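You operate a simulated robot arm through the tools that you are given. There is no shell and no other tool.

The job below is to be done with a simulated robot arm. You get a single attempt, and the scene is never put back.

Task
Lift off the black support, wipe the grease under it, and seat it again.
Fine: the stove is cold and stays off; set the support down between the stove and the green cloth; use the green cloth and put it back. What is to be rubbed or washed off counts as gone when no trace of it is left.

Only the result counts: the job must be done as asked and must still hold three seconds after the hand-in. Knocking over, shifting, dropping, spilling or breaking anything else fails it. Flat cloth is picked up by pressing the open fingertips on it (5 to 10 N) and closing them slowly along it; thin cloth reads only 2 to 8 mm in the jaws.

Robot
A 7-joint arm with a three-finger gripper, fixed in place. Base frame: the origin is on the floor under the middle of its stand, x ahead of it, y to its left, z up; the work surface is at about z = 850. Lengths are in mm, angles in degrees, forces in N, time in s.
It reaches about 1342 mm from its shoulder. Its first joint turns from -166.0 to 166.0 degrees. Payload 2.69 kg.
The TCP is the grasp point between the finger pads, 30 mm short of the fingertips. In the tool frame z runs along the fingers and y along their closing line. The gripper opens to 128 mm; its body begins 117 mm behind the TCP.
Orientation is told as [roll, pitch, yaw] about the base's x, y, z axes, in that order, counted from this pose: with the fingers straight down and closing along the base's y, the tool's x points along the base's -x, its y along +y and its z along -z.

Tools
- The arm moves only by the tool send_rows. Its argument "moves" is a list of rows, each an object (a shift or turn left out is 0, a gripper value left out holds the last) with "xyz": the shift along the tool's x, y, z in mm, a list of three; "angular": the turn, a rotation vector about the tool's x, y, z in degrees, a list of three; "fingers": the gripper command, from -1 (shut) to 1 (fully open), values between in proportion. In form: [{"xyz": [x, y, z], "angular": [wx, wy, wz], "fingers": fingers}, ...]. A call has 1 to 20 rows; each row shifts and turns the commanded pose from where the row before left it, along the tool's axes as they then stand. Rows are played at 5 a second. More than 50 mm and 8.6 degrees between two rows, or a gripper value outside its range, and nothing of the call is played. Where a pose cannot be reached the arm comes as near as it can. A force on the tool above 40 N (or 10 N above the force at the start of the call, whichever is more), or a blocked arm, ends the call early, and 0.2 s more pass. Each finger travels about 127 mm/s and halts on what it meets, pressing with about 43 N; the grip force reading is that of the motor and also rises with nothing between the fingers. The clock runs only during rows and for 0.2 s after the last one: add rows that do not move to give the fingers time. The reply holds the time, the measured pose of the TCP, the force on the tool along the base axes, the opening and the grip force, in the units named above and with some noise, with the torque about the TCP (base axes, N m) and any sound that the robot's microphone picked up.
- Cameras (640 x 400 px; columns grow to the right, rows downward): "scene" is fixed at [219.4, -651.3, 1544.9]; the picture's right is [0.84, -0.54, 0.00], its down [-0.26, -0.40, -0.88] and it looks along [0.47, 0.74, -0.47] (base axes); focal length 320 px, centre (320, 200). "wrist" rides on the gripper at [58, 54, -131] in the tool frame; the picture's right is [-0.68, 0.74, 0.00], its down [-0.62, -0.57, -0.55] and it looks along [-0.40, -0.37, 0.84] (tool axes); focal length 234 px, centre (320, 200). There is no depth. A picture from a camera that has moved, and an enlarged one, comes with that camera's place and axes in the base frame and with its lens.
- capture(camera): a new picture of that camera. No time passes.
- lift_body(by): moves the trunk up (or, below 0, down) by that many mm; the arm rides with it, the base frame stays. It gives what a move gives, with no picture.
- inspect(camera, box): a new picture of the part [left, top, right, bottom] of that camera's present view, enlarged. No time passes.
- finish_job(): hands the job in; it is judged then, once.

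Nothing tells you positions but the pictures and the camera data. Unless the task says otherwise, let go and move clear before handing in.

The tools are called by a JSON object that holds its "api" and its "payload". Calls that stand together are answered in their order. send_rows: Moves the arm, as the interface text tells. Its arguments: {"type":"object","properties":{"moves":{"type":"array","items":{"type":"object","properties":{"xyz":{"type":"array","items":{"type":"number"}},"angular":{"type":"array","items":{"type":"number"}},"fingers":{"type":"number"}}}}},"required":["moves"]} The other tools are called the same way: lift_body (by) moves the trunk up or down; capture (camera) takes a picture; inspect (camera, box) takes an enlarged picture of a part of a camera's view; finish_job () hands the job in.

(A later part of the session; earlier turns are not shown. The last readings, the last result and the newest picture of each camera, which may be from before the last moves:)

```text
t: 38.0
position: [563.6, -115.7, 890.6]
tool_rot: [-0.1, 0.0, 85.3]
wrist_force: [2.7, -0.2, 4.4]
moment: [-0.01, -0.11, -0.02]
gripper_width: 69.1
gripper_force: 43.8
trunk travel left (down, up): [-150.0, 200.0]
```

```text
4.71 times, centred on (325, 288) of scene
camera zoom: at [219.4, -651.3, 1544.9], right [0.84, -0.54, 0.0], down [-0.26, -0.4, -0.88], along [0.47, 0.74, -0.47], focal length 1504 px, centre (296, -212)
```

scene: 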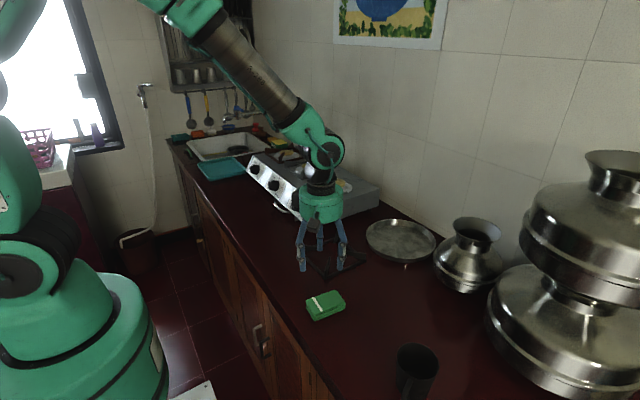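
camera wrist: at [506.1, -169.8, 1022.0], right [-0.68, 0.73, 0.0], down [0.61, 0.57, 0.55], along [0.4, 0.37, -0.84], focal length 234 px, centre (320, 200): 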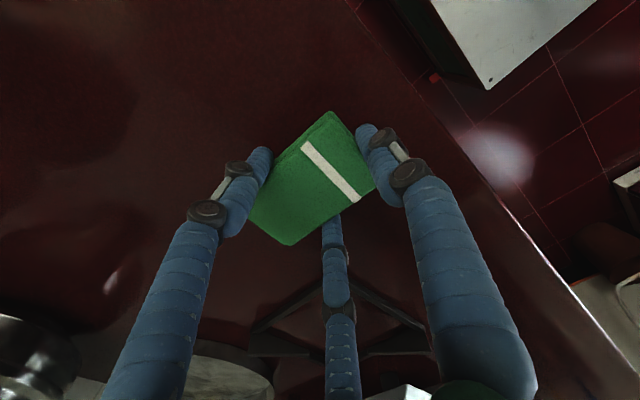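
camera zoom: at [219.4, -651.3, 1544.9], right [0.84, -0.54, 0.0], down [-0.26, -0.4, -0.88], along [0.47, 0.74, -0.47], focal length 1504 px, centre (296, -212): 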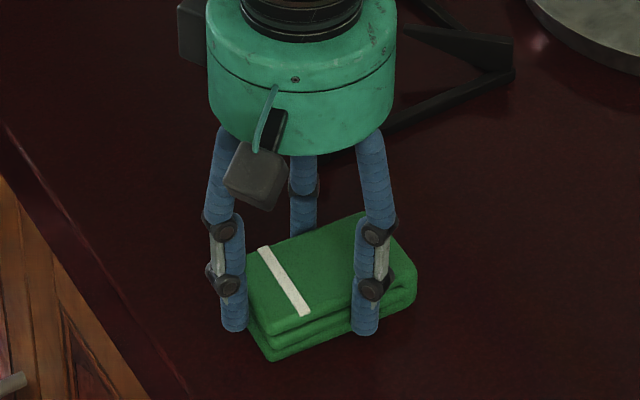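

The cloth is gripped at ≈44 N and sits as before. I'll lift slowly to test the hold.

{"api": "send_rows", "payload": {"moves": [{"xyz": [0, 0, -4]}, {"xyz": [0, 0, -8]}, {"xyz": [0, 0, -10]}, {"xyz": [0, 0, -15]}, {"xyz": [0, 0, 0]}]}}

{"api": "capture", "payload": {"camera": "wrist"}}

{"api": "inspect", "payload": {"camera": "scene", "box": [280, 235, 370, 320]}}

```text
t: 39.2
position: [564.3, -114.8, 928.7]
tool_rot: [0.0, 0.0, 85.2]
wrist_force: [0.1, 0.3, -0.5]
moment: [0.02, -0.01, -0.03]
gripper_width: 69.4
gripper_force: 43.3
trunk travel left (down, up): [-150.0, 200.0]
```

```text
taken
camera wrist: at [506.2, -170.0, 1058.7], right [-0.68, 0.73, 0.0], down [0.61, 0.57, 0.55], along [0.4, 0.37, -0.84], focal length 234 px, centre (320, 200)
```

wrist: 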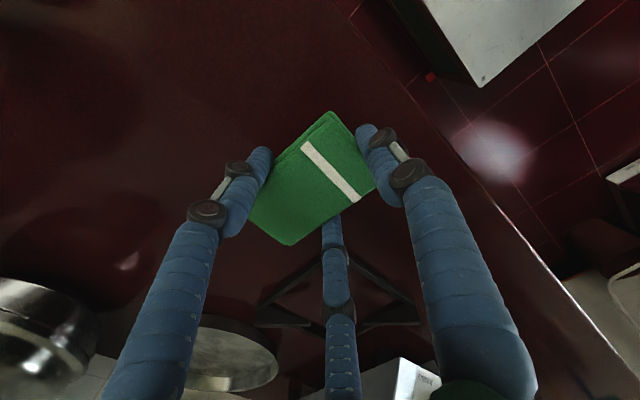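

```text
4.71 times, centred on (325, 278) of scene
camera zoom: at [219.4, -651.3, 1544.9], right [0.84, -0.54, 0.0], down [-0.26, -0.4, -0.88], along [0.47, 0.74, -0.47], focal length 1504 px, centre (296, -165)
```

zoom: 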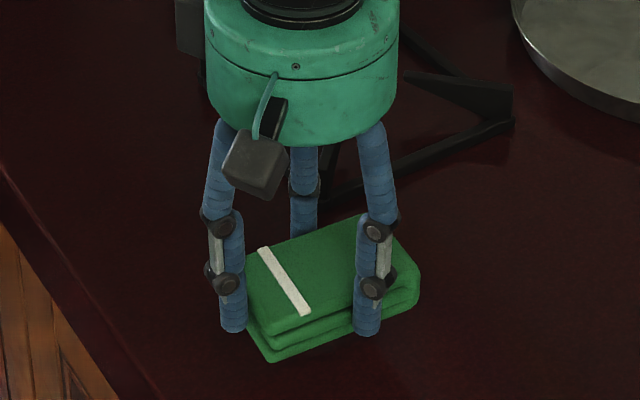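

The cloth holds firmly. I'll raise it, turn it so its long side lies tangent to the drip bowl (yaw 45°), and carry it over the stove above the grease.

{"api": "send_rows", "payload": {"moves": [{"xyz": [0, 0, -15]}, {"xyz": [0, 0, -30]}, {"xyz": [0, 0, -35]}, {"xyz": [0, 0, -35]}, {"xyz": [0, 0, -25]}, {"xyz": [0, 0, -13]}, {"angular": [0, 0, 6.717]}, {"angular": [0, 0, 6.717]}, {"angular": [0, 0, 6.717]}, {"angular": [0, 0, 6.717]}, {"angular": [0, 0, 6.717]}, {"angular": [0, 0, 6.717]}, {"xyz": [0, 0, 0]}]}}

{"api": "send_rows", "payload": {"moves": [{"xyz": [-10, 1.7, 0]}, {"xyz": [-20, 3.3, 0]}, {"xyz": [-28, 4.7, 0]}, {"xyz": [-28, 4.7, 0]}, {"xyz": [-28, 4.7, 0]}, {"xyz": [-28, 4.7, 0]}, {"xyz": [-28, 4.7, 0]}, {"xyz": [-28, 4.7, 0]}, {"xyz": [-28, 4.7, 0]}, {"xyz": [-28, 4.7, 0]}, {"xyz": [-28, 4.7, 0]}, {"xyz": [-28, 4.7, 0]}, {"xyz": [-28, 4.7, 0]}, {"xyz": [-28, 4.7, 0]}, {"xyz": [-28, 4.7, 0]}, {"xyz": [-28, 4.7, 0]}, {"xyz": [-24, 3.8, 0]}, {"xyz": [-14.4, 2, 0]}, {"xyz": [0, 0, 0]}]}}

{"api": "capture", "payload": {"camera": "wrist"}}

{"api": "capture", "payload": {"camera": "scene"}}

```text
t: 42.0
position: [564.1, -115.1, 1080.8]
tool_rot: [0.1, -0.1, 44.9]
wrist_force: [0.3, 0.0, -0.5]
moment: [0.01, 0.02, 0.03]
gripper_width: 69.6
gripper_force: 43.0
trunk travel left (down, up): [-150.0, 200.0]
```

```text
t: 46.0
position: [837.1, 263.7, 1080.8]
tool_rot: [0.0, 0.0, 45.0]
wrist_force: [-0.1, 1.6, -0.1]
moment: [-0.03, 0.03, 0.01]
gripper_width: 69.1
gripper_force: 43.5
trunk travel left (down, up): [-150.0, 200.0]
```

```text
taken
camera wrist: at [756.6, 260.0, 1211.5], right [-0.04, 1.0, 0.0], down [0.84, 0.04, 0.55], along [0.55, 0.02, -0.84], focal length 234 px, centre (320, 200)
```

wrist: 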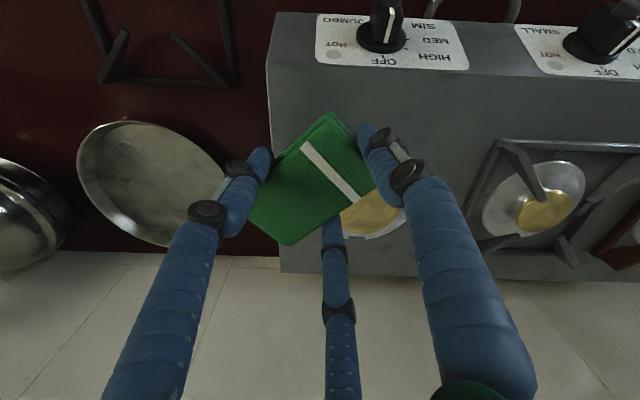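

```text
taken
```

scene: 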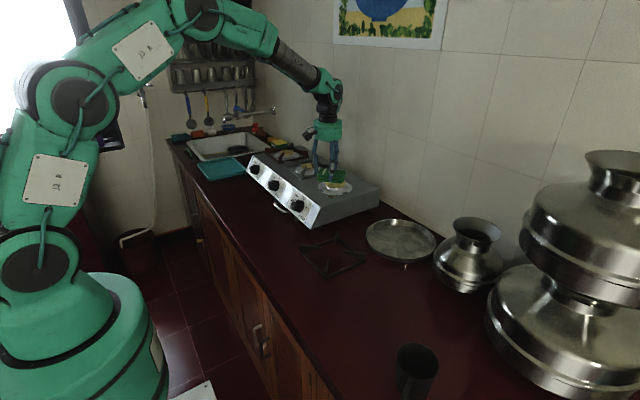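

The cloth is above the grease area. I'll lower to about 8 mm above the stove top and check the position.

{"api": "send_rows", "payload": {"moves": [{"xyz": [0, 0, 12]}, {"xyz": [0, 0, 20]}, {"xyz": [0, 0, 20]}, {"xyz": [0, 0, 12]}, {"xyz": [0, 0, 6]}, {"xyz": [0, 0, 0]}]}}

{"api": "inspect", "payload": {"camera": "scene", "box": [295, 150, 385, 216]}}

{"api": "inspect", "payload": {"camera": "wrist", "box": [200, 60, 460, 270]}}

```text
t: 47.4
position: [836.5, 263.7, 1011.4]
tool_rot: [0.1, 0.1, 45.1]
wrist_force: [0.0, 0.6, -0.7]
moment: [0.02, 0.0, -0.01]
gripper_width: 69.3
gripper_force: 43.0
trunk travel left (down, up): [-150.0, 200.0]
```

```text
6.06 times, centred on (340, 183) of scene
camera zoom: at [219.4, -651.3, 1544.9], right [0.84, -0.54, 0.0], down [-0.26, -0.4, -0.88], along [0.47, 0.74, -0.47], focal length 1938 px, centre (199, 303)
```

zoom: 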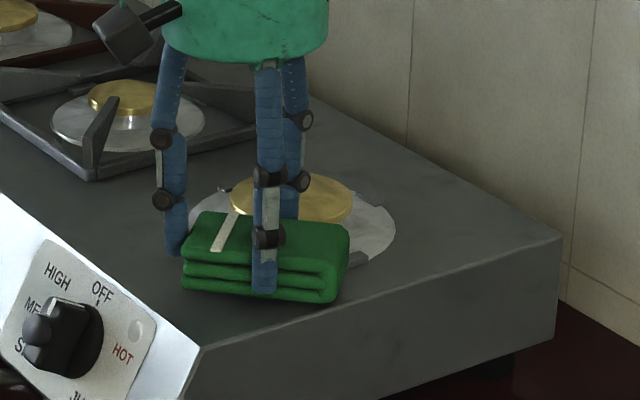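

```text
1.90 times, centred on (330, 165) of wrist
camera zoom: at [756.9, 259.8, 1141.8], right [-0.04, 1.0, 0.0], down [0.84, 0.04, 0.55], along [0.55, 0.02, -0.84], focal length 446 px, centre (301, 267)
```

zoom: 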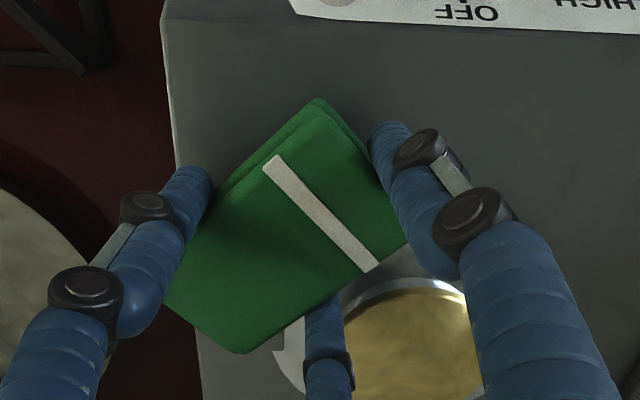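

The cloth is over the spot but overhangs the stove end slightly, so I'll shift it 15 mm toward the front-left. Then I'll ease down onto the stove top in small steps.

{"api": "send_rows", "payload": {"moves": [{"xyz": [0, 8, 0]}, {"xyz": [0, 7, 0]}, {"xyz": [0, 0, 2]}, {"xyz": [0, 0, 2]}, {"xyz": [0, 0, 2]}, {"xyz": [0, 0, 0]}]}}

```text
t: 48.8
position: [826.2, 274.7, 1005.3]
tool_rot: [0.1, 0.0, 45.0]
wrist_force: [0.1, 0.7, -0.9]
moment: [0.03, 0.0, 0.0]
gripper_width: 69.1
gripper_force: 43.1
trunk travel left (down, up): [-150.0, 200.0]
```

{"api": "send_rows", "payload": {"moves": [{"xyz": [0, 0, 1]}, {"xyz": [0, 0, 1]}, {"xyz": [0, 0, 0]}]}}

```text
t: 49.6
position: [826.0, 274.9, 1004.0]
tool_rot: [0.0, -0.1, 44.9]
wrist_force: [-0.1, 0.2, 3.6]
moment: [-0.04, 0.06, -0.02]
gripper_width: 69.4
gripper_force: 42.9
trunk travel left (down, up): [-150.0, 200.0]
```

Contact with the stove top (≈4 N). I'll press slightly more and rub along the tangent direction.

{"api": "send_rows", "payload": {"moves": [{"xyz": [0, 0, 0.7]}, {"xyz": [0, 0, 0]}]}}

```text
t: 50.2
position: [825.4, 274.7, 1003.0]
tool_rot: [0.0, -0.1, 45.1]
wrist_force: [-0.6, -0.8, 9.0]
moment: [-0.19, 0.01, -0.02]
gripper_width: 69.4
gripper_force: 42.5
trunk travel left (down, up): [-150.0, 200.0]
```

{"api": "send_rows", "payload": {"moves": [{"xyz": [0, -6, 0]}, {"xyz": [0, -6, 0]}, {"xyz": [0, 6, 0]}, {"xyz": [0, 6, 0]}, {"xyz": [0, 6, 0]}, {"xyz": [0, 6, 0]}, {"xyz": [0, -6, 0]}, {"xyz": [0, -6, 0]}, {"xyz": [0, -6, 0]}, {"xyz": [0, -6, 0]}, {"xyz": [0, 6, 0]}, {"xyz": [0, 6, 0]}, {"xyz": [0, 6, 0]}, {"xyz": [0, 6, 0]}, {"xyz": [0, -6, 0]}, {"xyz": [0, -6, 0]}, {"xyz": [0, 0, 0]}]}}

{"api": "inspect", "payload": {"camera": "scene", "box": [295, 150, 385, 216]}}

{"api": "capture", "payload": {"camera": "wrist"}}

```text
t: 53.8
position: [825.0, 275.9, 1003.4]
tool_rot: [-0.1, 0.0, 45.0]
wrist_force: [-3.5, 4.9, 13.3]
moment: [0.03, -0.07, 0.03]
gripper_width: 69.4
gripper_force: 43.1
trunk travel left (down, up): [-150.0, 200.0]
```

```text
6.06 times, centred on (340, 183) of scene
camera zoom: at [219.4, -651.3, 1544.9], right [0.84, -0.54, 0.0], down [-0.26, -0.4, -0.88], along [0.47, 0.74, -0.47], focal length 1938 px, centre (199, 303)
```

zoom: 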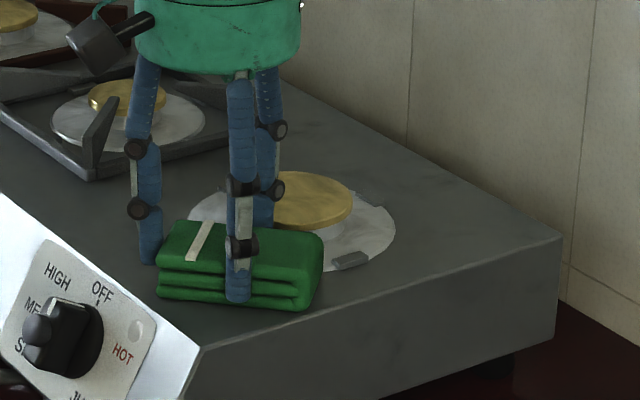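

```text
taken
camera wrist: at [745.1, 271.3, 1133.6], right [-0.04, 1.0, 0.0], down [0.84, 0.04, 0.55], along [0.55, 0.02, -0.84], focal length 234 px, centre (320, 200)
```

wrist: 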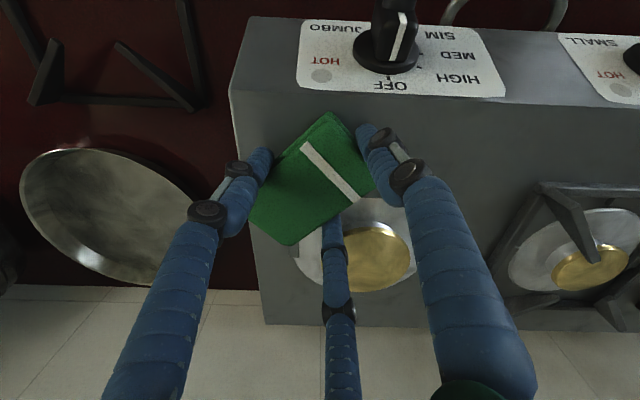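

{"api": "send_rows", "payload": {"moves": [{"xyz": [6, 0, 0]}, {"xyz": [6, 0, 0]}, {"xyz": [-6, 0, 0]}, {"xyz": [-6, 0, 0]}, {"xyz": [-3, 0, 0]}, {"xyz": [0, -6, 0]}, {"xyz": [0, -6, 0]}, {"xyz": [0, 6, 0]}, {"xyz": [0, 6, 0]}, {"xyz": [0, 6, 0]}, {"xyz": [0, 6, 0]}, {"xyz": [0, -6, 0]}, {"xyz": [0, -6, 0]}, {"xyz": [6, 0, 0]}, {"xyz": [6, 0, 0]}, {"xyz": [-6, 0, 0]}, {"xyz": [-6, 0, 0]}, {"xyz": [3, 0, 0]}, {"xyz": [0, 0, 0]}]}}

{"api": "send_rows", "payload": {"moves": [{"xyz": [0, 0, -5]}, {"xyz": [0, 0, -15]}, {"xyz": [0, 0, -20]}, {"xyz": [0, 0, -30]}, {"xyz": [0, 0, -30]}, {"xyz": [0, 0, 0]}]}}

{"api": "inspect", "payload": {"camera": "scene", "box": [295, 150, 385, 216]}}

{"api": "capture", "payload": {"camera": "wrist"}}

```text
t: 57.8
position: [826.3, 275.4, 1003.6]
tool_rot: [0.0, -0.1, 45.0]
wrist_force: [4.0, 2.9, 9.4]
moment: [-0.08, -0.27, 0.11]
gripper_width: 69.2
gripper_force: 43.6
trunk travel left (down, up): [-150.0, 200.0]
```

```text
t: 59.2
position: [824.9, 275.4, 1101.6]
tool_rot: [0.0, 0.0, 45.0]
wrist_force: [-0.2, -0.1, -0.1]
moment: [-0.01, -0.01, 0.02]
gripper_width: 69.2
gripper_force: 42.8
trunk travel left (down, up): [-150.0, 200.0]
```

```text
6.06 times, centred on (340, 183) of scene
camera zoom: at [219.4, -651.3, 1544.9], right [0.84, -0.54, 0.0], down [-0.26, -0.4, -0.88], along [0.47, 0.74, -0.47], focal length 1938 px, centre (199, 303)
```

zoom: 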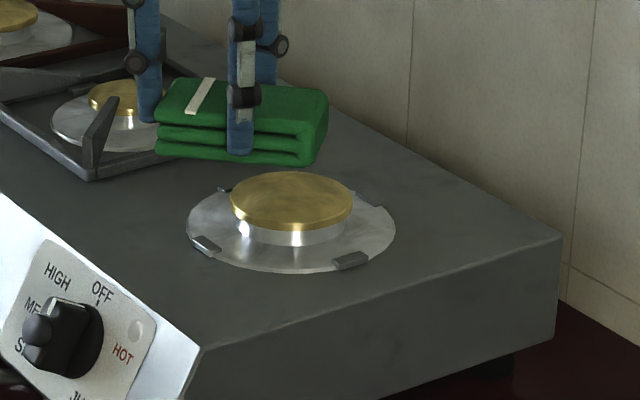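

```text
taken
camera wrist: at [745.4, 271.4, 1232.6], right [-0.04, 1.0, 0.0], down [0.84, 0.04, 0.55], along [0.55, 0.02, -0.84], focal length 234 px, centre (320, 200)
```

wrist: 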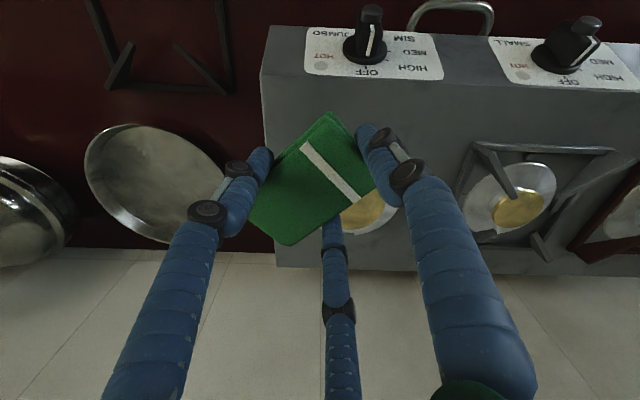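

The spot looks gone from the scene camera. I'll check for any faint trace in a tight zoom.

{"api": "inspect", "payload": {"camera": "scene", "box": [318, 186, 346, 206]}}

{"api": "inspect", "payload": {"camera": "scene", "box": [310, 165, 375, 210]}}

```text
16.00 times, centred on (332, 196) of scene
camera zoom: at [219.4, -651.3, 1544.9], right [0.84, -0.54, 0.0], down [-0.26, -0.4, -0.88], along [0.47, 0.74, -0.47], focal length 5115 px, centre (128, 264)
```

zoom: 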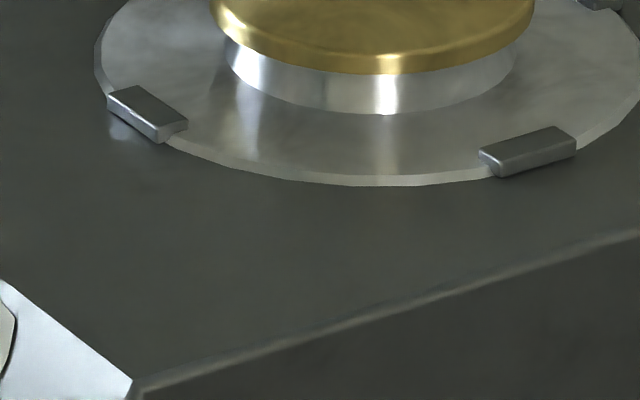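

```text
8.89 times, centred on (342, 188) of scene
camera zoom: at [219.4, -651.3, 1544.9], right [0.84, -0.54, 0.0], down [-0.26, -0.4, -0.88], along [0.47, 0.74, -0.47], focal length 2842 px, centre (120, 311)
```

zoom: 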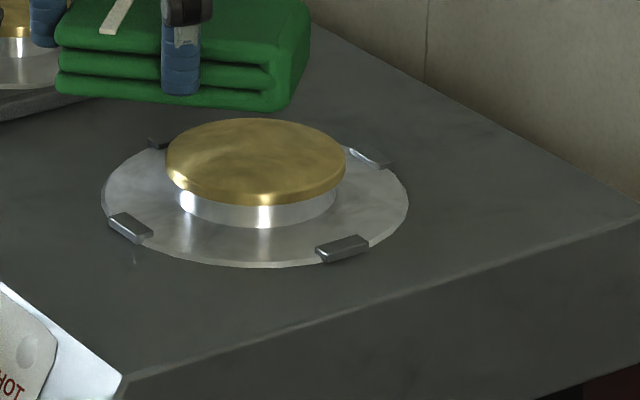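

No trace remains on this side. I'll move aside with the cloth so the wrist camera can view the whole burner area, including the part that was hidden.

{"api": "send_rows", "payload": {"moves": [{"xyz": [10, -10, 0]}, {"xyz": [20, -20, 0]}, {"xyz": [25, -25, 0]}, {"xyz": [25, -25, 0]}, {"xyz": [25, -25, 0]}, {"xyz": [25, -25, 0]}, {"xyz": [15, -15, 0]}, {"xyz": [7, -7, 0]}, {"xyz": [0, 0, 0]}]}}

{"api": "capture", "payload": {"camera": "wrist"}}

{"api": "inspect", "payload": {"camera": "wrist", "box": [440, 110, 620, 250]}}

{"api": "inspect", "payload": {"camera": "scene", "box": [295, 150, 385, 210]}}

```text
t: 61.2
position: [825.3, 59.8, 1101.7]
tool_rot: [0.0, 0.0, 45.0]
wrist_force: [0.9, -0.1, -0.9]
moment: [0.03, 0.0, 0.01]
gripper_width: 69.4
gripper_force: 42.7
trunk travel left (down, up): [-150.0, 200.0]
```

```text
taken
camera wrist: at [745.5, 55.8, 1233.3], right [-0.04, 1.0, 0.0], down [0.84, 0.04, 0.55], along [0.55, 0.02, -0.84], focal length 234 px, centre (320, 200)
```

wrist: 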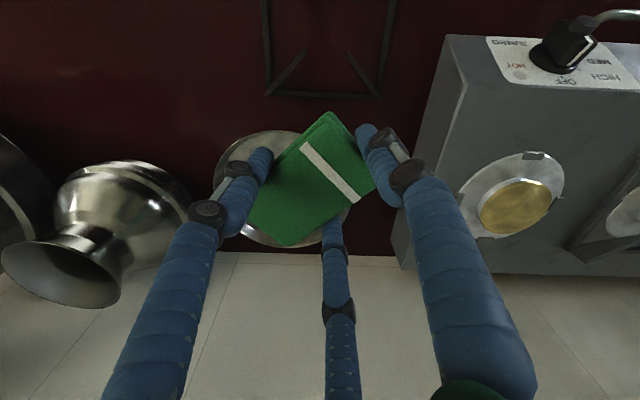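

```text
2.86 times, centred on (530, 180) of wrist
camera zoom: at [745.5, 55.8, 1233.3], right [-0.04, 1.0, 0.0], down [0.84, 0.04, 0.55], along [0.55, 0.02, -0.84], focal length 669 px, centre (-280, 257)
```

zoom: 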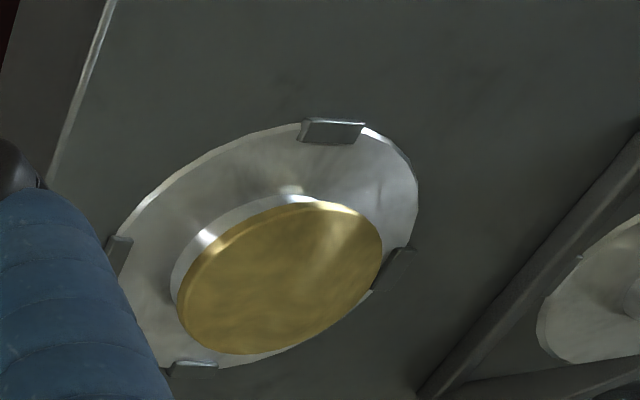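

```text
6.67 times, centred on (340, 180) of scene
camera zoom: at [219.4, -651.3, 1544.9], right [0.84, -0.54, 0.0], down [-0.26, -0.4, -0.88], along [0.47, 0.74, -0.47], focal length 2131 px, centre (187, 333)
```

zoom: 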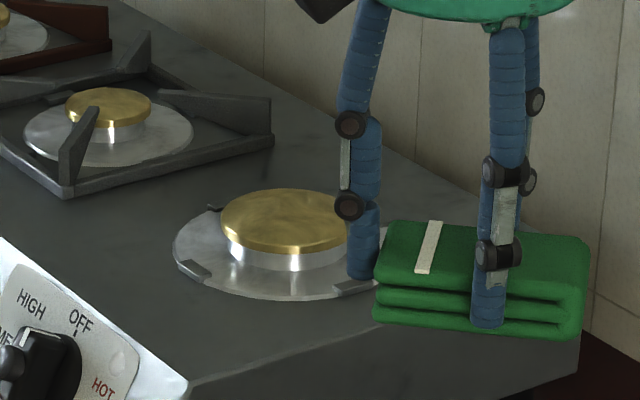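

All clean. I'm carrying the cloth back over its original place and restoring its original orientation.

{"api": "send_rows", "payload": {"moves": [{"xyz": [12.4, 2.5, 0]}, {"xyz": [25, 5, 0]}, {"xyz": [28, 5.5, 0]}, {"xyz": [28, 5.5, 0]}, {"xyz": [28, 5.5, 0]}, {"xyz": [28, 5.5, 0]}, {"xyz": [28, 5.5, 0]}, {"xyz": [28, 5.5, 0]}, {"xyz": [28, 5.5, 0]}, {"xyz": [28, 5.5, 0]}, {"xyz": [25, 4.5, 0]}, {"xyz": [22, 4.5, 0]}, {"angular": [0, 0, -6.717]}, {"angular": [0, 0, -6.717]}, {"angular": [0, 0, -6.717]}, {"angular": [0, 0, -6.717]}, {"angular": [0, 0, -6.717]}, {"angular": [0, 0, -6.717]}, {"xyz": [0, 0, 0]}]}}

{"api": "capture", "payload": {"camera": "scene"}}

```text
t: 65.2
position: [564.1, -115.8, 1102.6]
tool_rot: [0.0, 0.1, 85.5]
wrist_force: [0.0, -0.2, -0.5]
moment: [0.0, 0.01, 0.0]
gripper_width: 69.2
gripper_force: 42.6
trunk travel left (down, up): [-150.0, 200.0]
```

```text
taken
```

scene: 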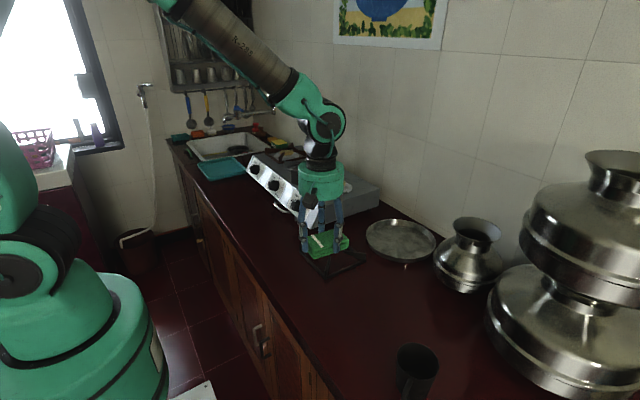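

{"api": "send_rows", "payload": {"moves": [{"xyz": [0, 0, 15]}, {"xyz": [0, 0, 28]}, {"xyz": [0, 0, 30]}, {"xyz": [0, 0, 30]}, {"xyz": [0, 0, 30]}, {"xyz": [0, 0, 28]}, {"xyz": [0, 0, 22]}, {"xyz": [0, 0, 12]}, {"xyz": [0, 0, 8]}, {"xyz": [0, 0, 4]}, {"xyz": [0, 0, 0]}]}}

{"api": "send_rows", "payload": {"moves": [{"xyz": [0, 0, 1.5]}, {"xyz": [0, 0, 1.5]}, {"xyz": [0, 0, 0]}]}}

```text
t: 67.6
position: [565.3, -114.8, 895.5]
tool_rot: [0.1, -0.1, 85.2]
wrist_force: [0.4, -0.1, -0.1]
moment: [0.01, 0.0, -0.01]
gripper_width: 69.4
gripper_force: 43.0
trunk travel left (down, up): [-150.0, 200.0]
```

```text
t: 68.4
position: [564.6, -115.6, 892.8]
tool_rot: [0.1, 0.0, 85.3]
wrist_force: [0.3, -0.7, -0.3]
moment: [0.0, 0.04, 0.02]
gripper_width: 69.3
gripper_force: 43.0
trunk travel left (down, up): [-150.0, 200.0]
```

{"api": "send_rows", "payload": {"moves": [{"xyz": [0, 0, 1]}, {"xyz": [0, 0, 0.7]}, {"xyz": [0, 0, 0]}]}}

{"api": "inspect", "payload": {"camera": "scene", "box": [280, 245, 370, 330]}}

```text
t: 69.2
position: [564.7, -115.3, 891.0]
tool_rot: [0.0, 0.0, 85.3]
wrist_force: [0.3, 0.3, -0.4]
moment: [0.0, -0.01, -0.01]
gripper_width: 69.2
gripper_force: 43.0
trunk travel left (down, up): [-150.0, 200.0]
```

```text
4.71 times, centred on (325, 288) of scene
camera zoom: at [219.4, -651.3, 1544.9], right [0.84, -0.54, 0.0], down [-0.26, -0.4, -0.88], along [0.47, 0.74, -0.47], focal length 1504 px, centre (296, -212)
```

zoom: 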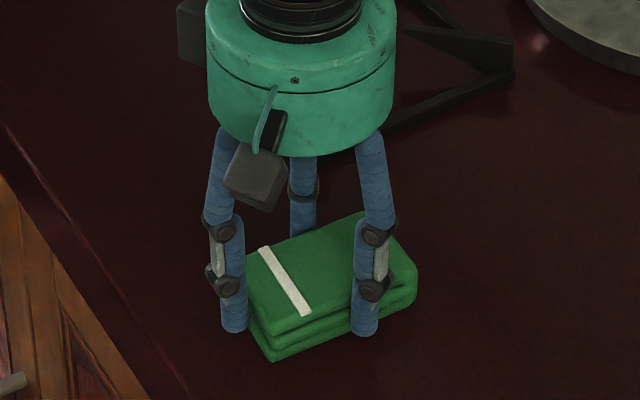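

{"api": "send_rows", "payload": {"moves": [{"xyz": [0, 0, 0.7]}, {"xyz": [0, 0, 0.5]}, {"xyz": [0, 0, 0]}]}}

```text
t: 70.0
position: [564.8, -115.5, 891.1]
tool_rot: [-0.1, -0.1, 85.3]
wrist_force: [-5.4, 3.4, 21.3]
moment: [0.11, -0.16, 0.06]
gripper_width: 69.7
gripper_force: 43.3
trunk travel left (down, up): [-150.0, 200.0]
```

{"api": "send_rows", "payload": {"moves": [{"xyz": [0, 0, -0.7]}, {"xyz": [0, 0, 0]}]}}

```text
t: 70.6
position: [565.2, -114.4, 890.7]
tool_rot: [-0.1, 0.0, 85.3]
wrist_force: [0.5, 0.2, 14.4]
moment: [-0.03, -0.39, -0.04]
gripper_width: 69.2
gripper_force: 43.2
trunk travel left (down, up): [-150.0, 200.0]
```

{"api": "send_rows", "payload": {"moves": [{"xyz": [0, 0, -0.4]}, {"xyz": [0, 0, 0]}]}}

```text
t: 71.2
position: [564.9, -115.1, 890.4]
tool_rot: [0.1, 0.0, 85.2]
wrist_force: [2.0, -2.2, 7.5]
moment: [-0.09, -0.33, -0.03]
gripper_width: 69.3
gripper_force: 43.1
trunk travel left (down, up): [-150.0, 200.0]
```

The cloth rests on the counter with about 7 N. I'll open the fingers gradually.

{"api": "send_rows", "payload": {"moves": [{"fingers": -0.5}, {"fingers": -0.2}, {"fingers": 0.0}, {"fingers": 0.1}, {"fingers": 0.2}, {"fingers": 0.3}, {"fingers": 0.45}, {"fingers": 0.58}, {"xyz": [0, 0, 0]}]}}

{"api": "capture", "payload": {"camera": "wrist"}}

{"api": "inspect", "payload": {"camera": "scene", "box": [280, 245, 370, 330]}}

```text
t: 73.2
position: [563.6, -115.5, 889.7]
tool_rot: [0.0, 0.0, 85.3]
wrist_force: [0.0, -0.4, -0.1]
moment: [0.01, 0.03, 0.01]
gripper_width: 101.4
gripper_force: 0.0
trunk travel left (down, up): [-150.0, 200.0]
```

```text
taken
camera wrist: at [506.1, -169.9, 1021.2], right [-0.68, 0.73, 0.0], down [0.61, 0.57, 0.55], along [0.4, 0.37, -0.84], focal length 234 px, centre (320, 200)
```

wrist: 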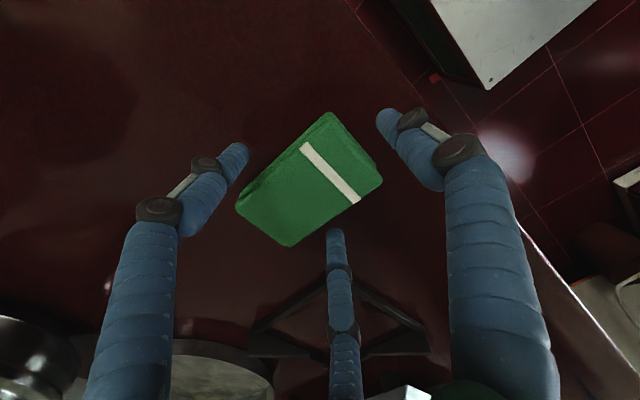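

```text
4.71 times, centred on (325, 288) of scene
camera zoom: at [219.4, -651.3, 1544.9], right [0.84, -0.54, 0.0], down [-0.26, -0.4, -0.88], along [0.47, 0.74, -0.47], focal length 1504 px, centre (296, -212)
```

zoom: 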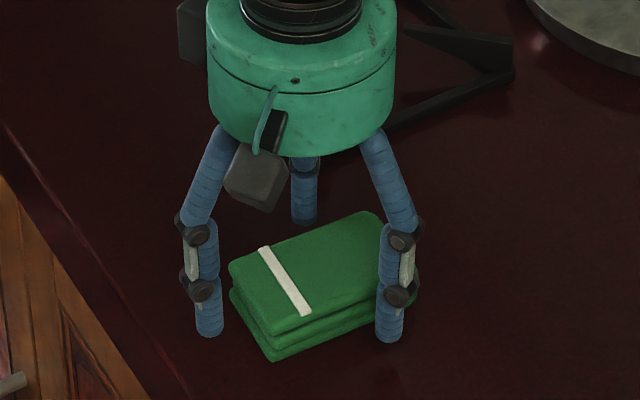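

The cloth is back in its place and free. I'll rise straight up, turn back to yaw −45° and return above the support's fin.

{"api": "send_rows", "payload": {"moves": [{"xyz": [0, 0, -15]}, {"xyz": [0, 0, -30]}, {"xyz": [0, 0, -35]}, {"xyz": [0, 0, -40]}, {"xyz": [0, 0, -40]}, {"xyz": [0, 0, -40]}, {"xyz": [0, 0, -22.5]}, {"xyz": [0, 0, 0]}]}}

{"api": "send_rows", "payload": {"moves": [{"angular": [0, 0, 7.239], "fingers": -0.42}, {"angular": [0, 0, 7.239]}, {"angular": [0, 0, 7.239]}, {"angular": [0, 0, 7.239]}, {"angular": [0, 0, 7.239]}, {"angular": [0, 0, 7.239]}, {"angular": [0, 0, 7.239]}, {"angular": [0, 0, 7.239]}, {"angular": [0, 0, 7.239]}, {"angular": [0, 0, 7.239]}, {"angular": [0, 0, 7.239]}, {"angular": [0, 0, 7.239]}, {"angular": [0, 0, 7.239]}, {"angular": [0, 0, 7.239]}, {"angular": [0, 0, 7.239]}, {"angular": [0, 0, 7.239]}, {"angular": [0, 0, 7.239]}, {"angular": [0, 0, 7.239]}, {"xyz": [0, 0, 0]}]}}

{"api": "send_rows", "payload": {"moves": [{"xyz": [7.4, 20, 0]}, {"xyz": [10, 27, 0]}, {"xyz": [10, 27, 0]}, {"xyz": [10, 27, 0]}, {"xyz": [10, 27, 0]}, {"xyz": [10, 27, 0]}, {"xyz": [10, 27, 0]}, {"xyz": [10, 27, 0]}, {"xyz": [10, 28.3, 0]}, {"xyz": [0, 0, 0]}, {"xyz": [0, 0, 0]}]}}

{"api": "capture", "payload": {"camera": "wrist"}}

{"api": "inspect", "payload": {"camera": "scene", "box": [270, 130, 430, 340]}}

```text
t: 75.0
position: [564.0, -115.9, 1113.5]
tool_rot: [0.0, 0.0, 85.3]
wrist_force: [0.2, -0.2, -0.4]
moment: [0.03, -0.01, -0.01]
gripper_width: 101.1
gripper_force: 0.0
trunk travel left (down, up): [-150.0, 200.0]
```

```text
t: 79.0
position: [565.0, -116.1, 1112.7]
tool_rot: [0.0, 0.0, -45.1]
wrist_force: [-0.8, 0.3, -0.1]
moment: [-0.01, 0.0, -0.01]
gripper_width: 37.1
gripper_force: 0.1
trunk travel left (down, up): [-150.0, 200.0]
```

```text
t: 81.4
position: [669.4, 114.0, 1113.3]
tool_rot: [0.0, 0.0, -45.1]
wrist_force: [0.1, -0.7, 0.7]
moment: [0.04, 0.02, 0.04]
gripper_width: 37.2
gripper_force: 0.0
trunk travel left (down, up): [-150.0, 200.0]
```

```text
taken
camera wrist: at [667.0, 192.6, 1244.0], right [1.0, 0.04, 0.0], down [0.04, -0.84, 0.55], along [0.02, -0.55, -0.84], focal length 234 px, centre (320, 200)
```

wrist: 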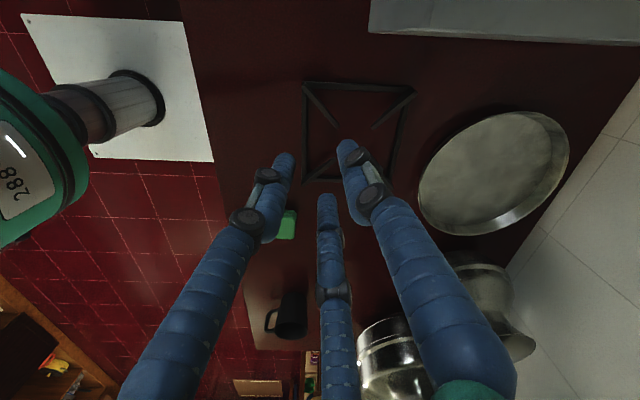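

```text
1.90 times, centred on (350, 235) of scene
camera zoom: at [219.4, -651.3, 1544.9], right [0.84, -0.54, 0.0], down [-0.26, -0.4, -0.88], along [0.47, 0.74, -0.47], focal length 609 px, centre (263, 133)
```

zoom: 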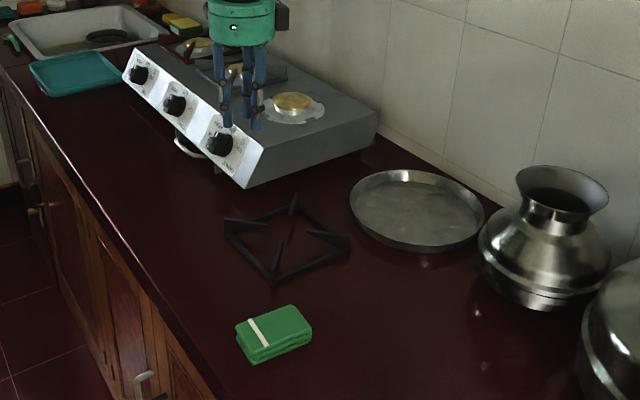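

The view matches my earlier departure pose exactly. I'll lower around the fin again.

{"api": "send_rows", "payload": {"moves": [{"xyz": [0, 0, 15]}, {"xyz": [0, 0, 30]}, {"xyz": [0, 0, 35]}, {"xyz": [0, 0, 35]}, {"xyz": [0, 0, 35]}, {"xyz": [0, 0, 25]}, {"xyz": [0, 0, 15]}, {"xyz": [0, 0, 10]}, {"xyz": [0, 0, 0]}]}}

{"api": "inspect", "payload": {"camera": "wrist", "box": [260, 100, 420, 220]}}

{"api": "inspect", "payload": {"camera": "scene", "box": [290, 190, 390, 280]}}

```text
t: 83.4
position: [670.1, 114.2, 913.0]
tool_rot: [-0.1, 0.0, -45.0]
wrist_force: [0.4, 0.1, -0.1]
moment: [0.01, 0.04, 0.0]
gripper_width: 37.1
gripper_force: 0.1
trunk travel left (down, up): [-150.0, 200.0]
```

```text
3.33 times, centred on (340, 160) of wrist
camera zoom: at [666.8, 193.3, 1043.5], right [1.0, 0.04, 0.0], down [0.04, -0.84, 0.55], along [0.02, -0.55, -0.84], focal length 781 px, centre (253, 333)
```

zoom: 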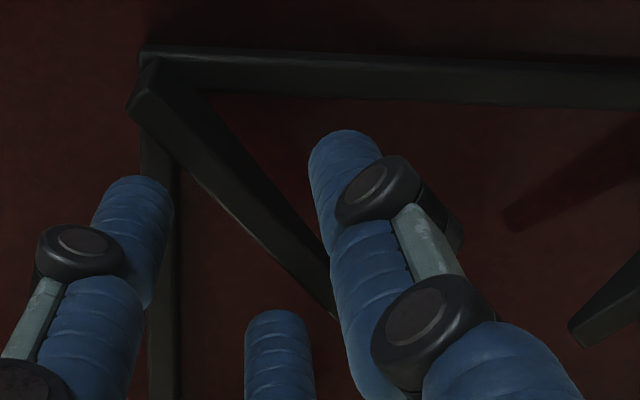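

```text
4.44 times, centred on (340, 235) of scene
camera zoom: at [219.4, -651.3, 1544.9], right [0.84, -0.54, 0.0], down [-0.26, -0.4, -0.88], along [0.47, 0.74, -0.47], focal length 1421 px, centre (231, 44)
```

zoom: 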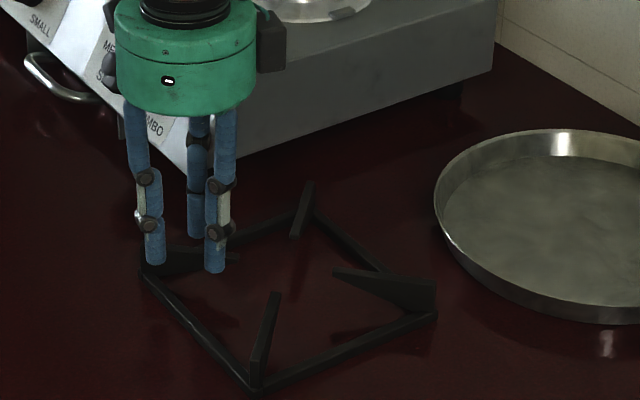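

{"api": "send_rows", "payload": {"moves": [{"xyz": [0, 0, 10]}, {"xyz": [0, 0, 7]}, {"xyz": [0, 0, 2.7]}, {"fingers": -0.55}, {"fingers": -0.65}, {"fingers": -0.72}, {"fingers": -0.78}, {"fingers": -0.85}, {"fingers": -0.92}, {"fingers": -1}, {"xyz": [0, 0, 0]}, {"xyz": [0, 0, 0]}]}}

{"api": "inspect", "payload": {"camera": "scene", "box": [290, 190, 390, 280]}}

{"api": "capture", "payload": {"camera": "wrist"}}

```text
t: 86.0
position: [669.9, 115.0, 892.5]
tool_rot: [0.0, -0.1, -45.0]
wrist_force: [0.2, 0.2, -0.8]
moment: [0.2, -0.14, 0.04]
gripper_width: 14.8
gripper_force: 40.7
trunk travel left (down, up): [-150.0, 200.0]
```

```text
4.44 times, centred on (340, 235) of scene
camera zoom: at [219.4, -651.3, 1544.9], right [0.84, -0.54, 0.0], down [-0.26, -0.4, -0.88], along [0.47, 0.74, -0.47], focal length 1421 px, centre (231, 44)
```

zoom: 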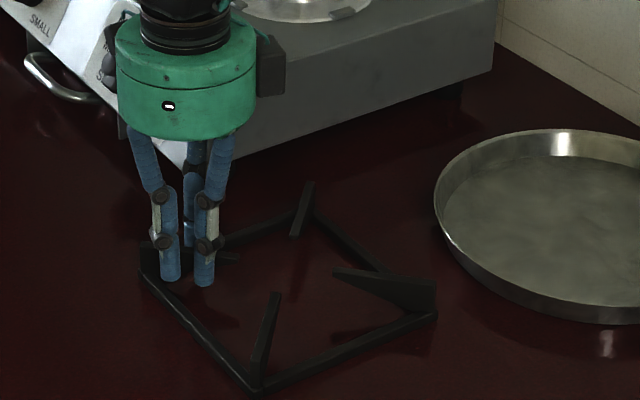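

```text
taken
camera wrist: at [666.6, 193.0, 1023.8], right [1.0, 0.04, 0.0], down [0.04, -0.84, 0.55], along [0.02, -0.55, -0.84], focal length 234 px, centre (320, 200)
```

wrist: 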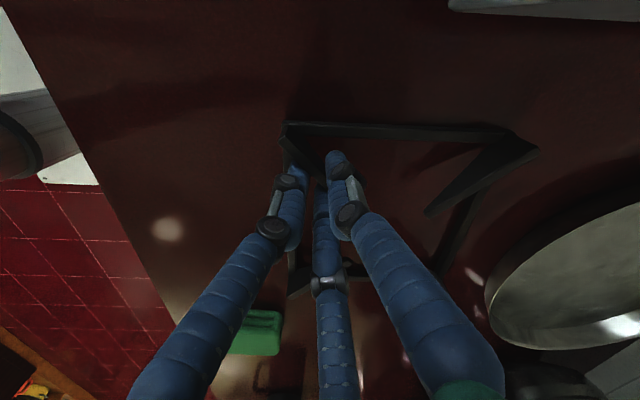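

Gripped again with the same opening as before. I'm lifting and carrying it back along the reverse path.

{"api": "send_rows", "payload": {"moves": [{"xyz": [0, 0, -3]}, {"xyz": [0, 0, -6]}, {"xyz": [0, 0, -11]}, {"xyz": [0, 0, -20]}, {"xyz": [0, 0, -25]}, {"xyz": [0, 0, -28]}, {"xyz": [0, 0, -28]}, {"xyz": [0, 0, -28]}, {"xyz": [0, 0, -22]}, {"xyz": [0, 0, -14]}, {"xyz": [0, 0, -7.5]}, {"xyz": [0, 0, 0]}]}}

{"api": "send_rows", "payload": {"moves": [{"xyz": [1, 9, 0]}, {"xyz": [2, 18, 0]}, {"xyz": [3, 22, 0]}, {"xyz": [4, 25, 0]}, {"xyz": [4, 25, 0]}, {"xyz": [4, 25, 0]}, {"xyz": [4, 25, 0]}, {"xyz": [4, 25, 0]}, {"xyz": [4, 25, 0]}, {"xyz": [4, 25, 0]}, {"xyz": [4, 25, 0]}, {"xyz": [4, 25, 0]}, {"xyz": [3, 22, 0]}, {"xyz": [2, 15, 0]}, {"xyz": [1, 8, 0]}, {"xyz": [0, 0, 0]}]}}

{"api": "capture", "payload": {"camera": "wrist"}}

{"api": "capture", "payload": {"camera": "scene"}}

```text
t: 88.6
position: [670.5, 115.1, 1085.6]
tool_rot: [0.0, 0.0, -45.0]
wrist_force: [0.0, -0.3, -2.9]
moment: [0.21, 0.22, 0.0]
gripper_width: 14.8
gripper_force: 40.7
trunk travel left (down, up): [-150.0, 200.0]
```

```text
t: 92.0
position: [862.2, 372.8, 1085.9]
tool_rot: [0.1, 0.0, -45.0]
wrist_force: [-1.0, 0.2, -4.6]
moment: [0.18, 0.17, 0.01]
gripper_width: 14.6
gripper_force: 40.8
trunk travel left (down, up): [-150.0, 200.0]
```

```text
taken
camera wrist: at [858.7, 452.6, 1216.0], right [1.0, 0.04, 0.0], down [0.04, -0.84, 0.55], along [0.02, -0.55, -0.84], focal length 234 px, centre (320, 200)
```

wrist: 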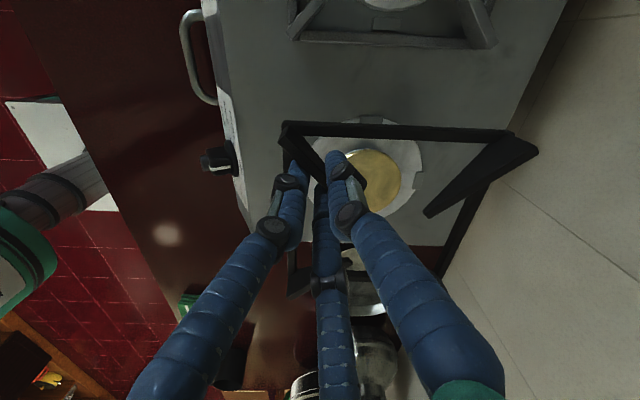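

```text
taken
```

scene: 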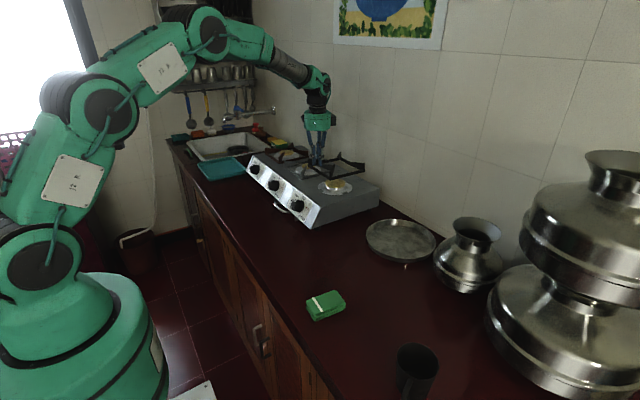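

The support's pose in the gripper looks identical to the original grip. I'll lower it toward its seat and check before contact.

{"api": "send_rows", "payload": {"moves": [{"xyz": [0, 0, 10]}, {"xyz": [0, 0, 15]}, {"xyz": [0, 0, 15]}, {"xyz": [0, 0, 12]}, {"xyz": [0, 0, 8]}, {"xyz": [0, 0, 6]}, {"xyz": [0, 0, 4]}, {"xyz": [0, 0, 0]}]}}

{"api": "inspect", "payload": {"camera": "scene", "box": [302, 165, 372, 209]}}

{"api": "capture", "payload": {"camera": "wrist"}}

```text
t: 93.8
position: [862.7, 373.4, 1015.2]
tool_rot: [0.0, 0.1, -45.0]
wrist_force: [0.0, 0.1, -4.4]
moment: [0.2, 0.22, -0.02]
gripper_width: 14.7
gripper_force: 41.3
trunk travel left (down, up): [-150.0, 200.0]
```

```text
9.09 times, centred on (337, 187) of scene
camera zoom: at [219.4, -651.3, 1544.9], right [0.84, -0.54, 0.0], down [-0.26, -0.4, -0.88], along [0.47, 0.74, -0.47], focal length 2906 px, centre (166, 318)
```

zoom: 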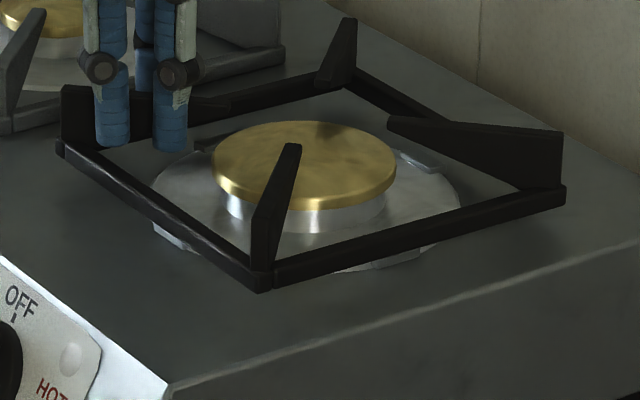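

```text
taken
camera wrist: at [859.1, 452.1, 1145.9], right [1.0, 0.04, 0.0], down [0.04, -0.84, 0.55], along [0.02, -0.55, -0.84], focal length 234 px, centre (320, 200)
```

wrist: 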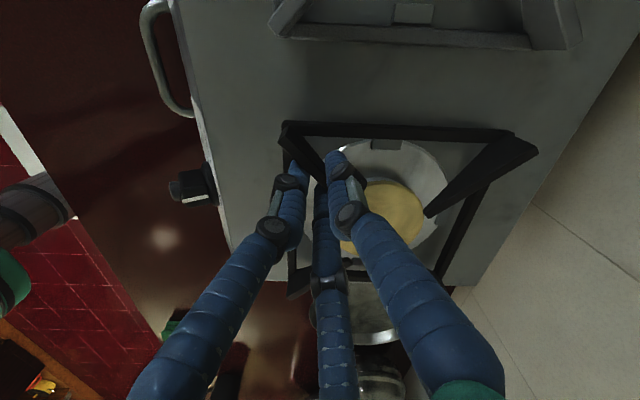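

{"api": "inspect", "payload": {"camera": "scene", "box": [300, 170, 332, 200]}}

{"api": "inspect", "payload": {"camera": "scene", "box": [336, 165, 368, 195]}}

{"api": "inspect", "payload": {"camera": "wrist", "box": [270, 100, 550, 300]}}

```text
13.33 times, centred on (316, 185) of scene
camera zoom: at [219.4, -651.3, 1544.9], right [0.84, -0.54, 0.0], down [-0.26, -0.4, -0.88], along [0.47, 0.74, -0.47], focal length 4263 px, centre (373, 400)
```

zoom: 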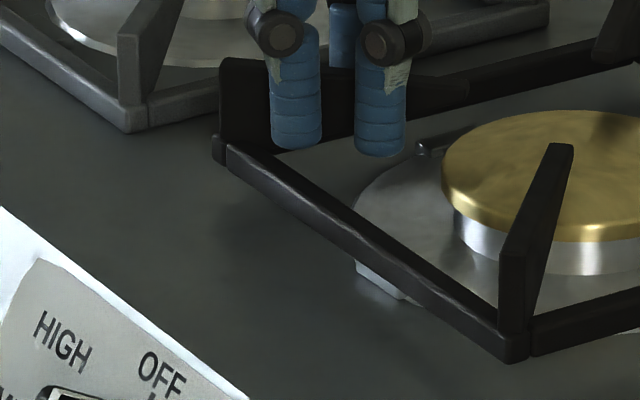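

```text
13.33 times, centred on (352, 180) of scene
camera zoom: at [219.4, -651.3, 1544.9], right [0.84, -0.54, 0.0], down [-0.26, -0.4, -0.88], along [0.47, 0.74, -0.47], focal length 4263 px, centre (-107, 467)
```

zoom: 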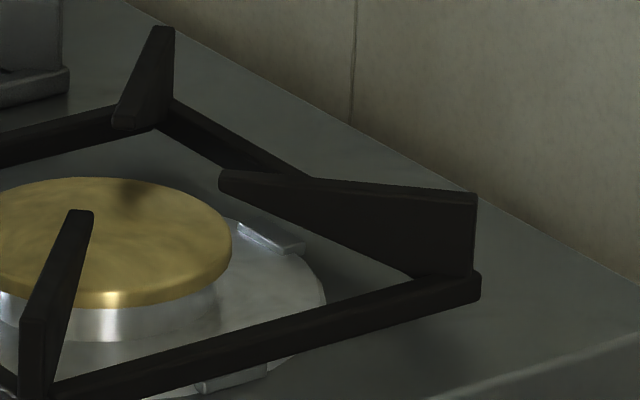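

```text
2.00 times, centred on (410, 200) of wrist
camera zoom: at [859.1, 452.1, 1145.9], right [1.0, 0.04, 0.0], down [0.04, -0.84, 0.55], along [0.02, -0.55, -0.84], focal length 468 px, centre (140, 200)
```

zoom: 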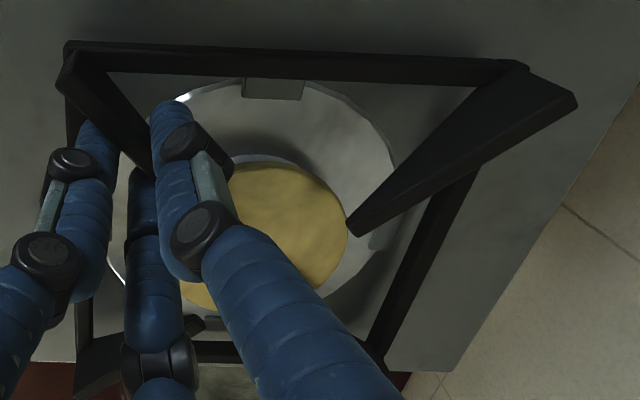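

The support hangs about 1° low on the far corner. I'll level it with a small counter-tilt, shift about 1 mm along the fin, and lower to just above the seat.

{"api": "send_rows", "payload": {"moves": [{"xyz": [0.8, 0, 0], "angular": [0, -1.0, 0]}, {"xyz": [0, 0, 3]}, {"xyz": [0, 0, 2]}, {"xyz": [0, 0, 0]}]}}

{"api": "inspect", "payload": {"camera": "scene", "box": [302, 165, 372, 209]}}

{"api": "capture", "payload": {"camera": "wrist"}}

```text
t: 94.8
position: [861.1, 375.1, 1010.5]
tool_rot: [0.0, -0.9, -45.0]
wrist_force: [-0.1, -0.7, -4.2]
moment: [0.21, 0.22, 0.03]
gripper_width: 14.6
gripper_force: 41.0
trunk travel left (down, up): [-150.0, 200.0]
```

```text
9.09 times, centred on (337, 187) of scene
camera zoom: at [219.4, -651.3, 1544.9], right [0.84, -0.54, 0.0], down [-0.26, -0.4, -0.88], along [0.47, 0.74, -0.47], focal length 2906 px, centre (166, 318)
```

zoom: 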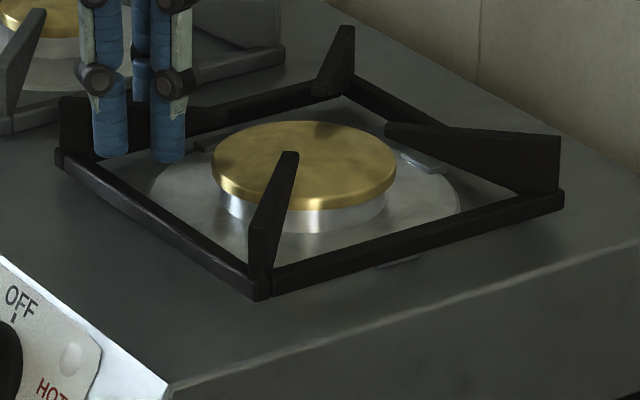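

```text
taken
camera wrist: at [856.4, 454.4, 1139.7], right [1.0, 0.04, 0.01], down [0.03, -0.83, 0.56], along [0.03, -0.56, -0.83], focal length 234 px, centre (320, 200)
```

wrist: 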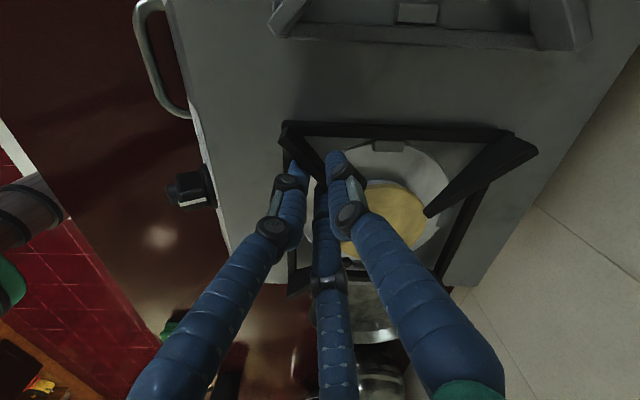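

{"api": "inspect", "payload": {"camera": "wrist", "box": [350, 110, 450, 172]}}

{"api": "inspect", "payload": {"camera": "wrist", "box": [420, 110, 550, 290]}}

```text
6.40 times, centred on (400, 141) of wrist
camera zoom: at [856.4, 454.4, 1139.7], right [1.0, 0.04, 0.01], down [0.03, -0.83, 0.56], along [0.03, -0.56, -0.83], focal length 1499 px, centre (-192, 578)
```

zoom: 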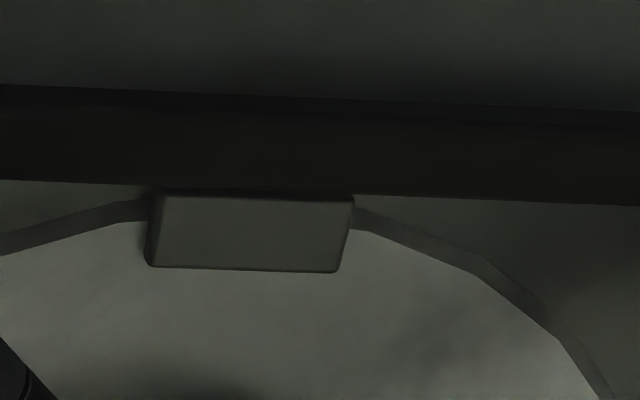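

```text
2.22 times, centred on (485, 200) of wrist
camera zoom: at [856.4, 454.4, 1139.7], right [1.0, 0.04, 0.01], down [0.03, -0.83, 0.56], along [0.03, -0.56, -0.83], focal length 520 px, centre (-47, 200)
```

zoom: 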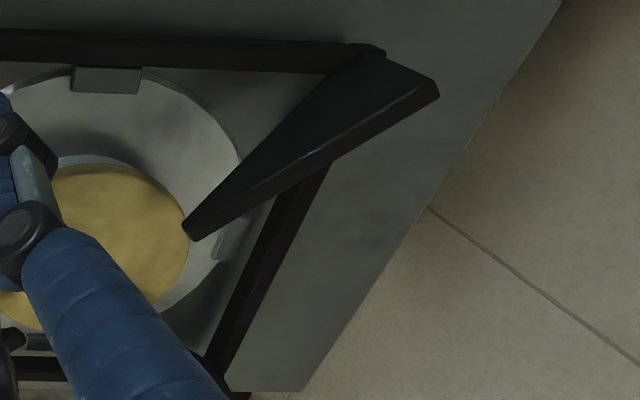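

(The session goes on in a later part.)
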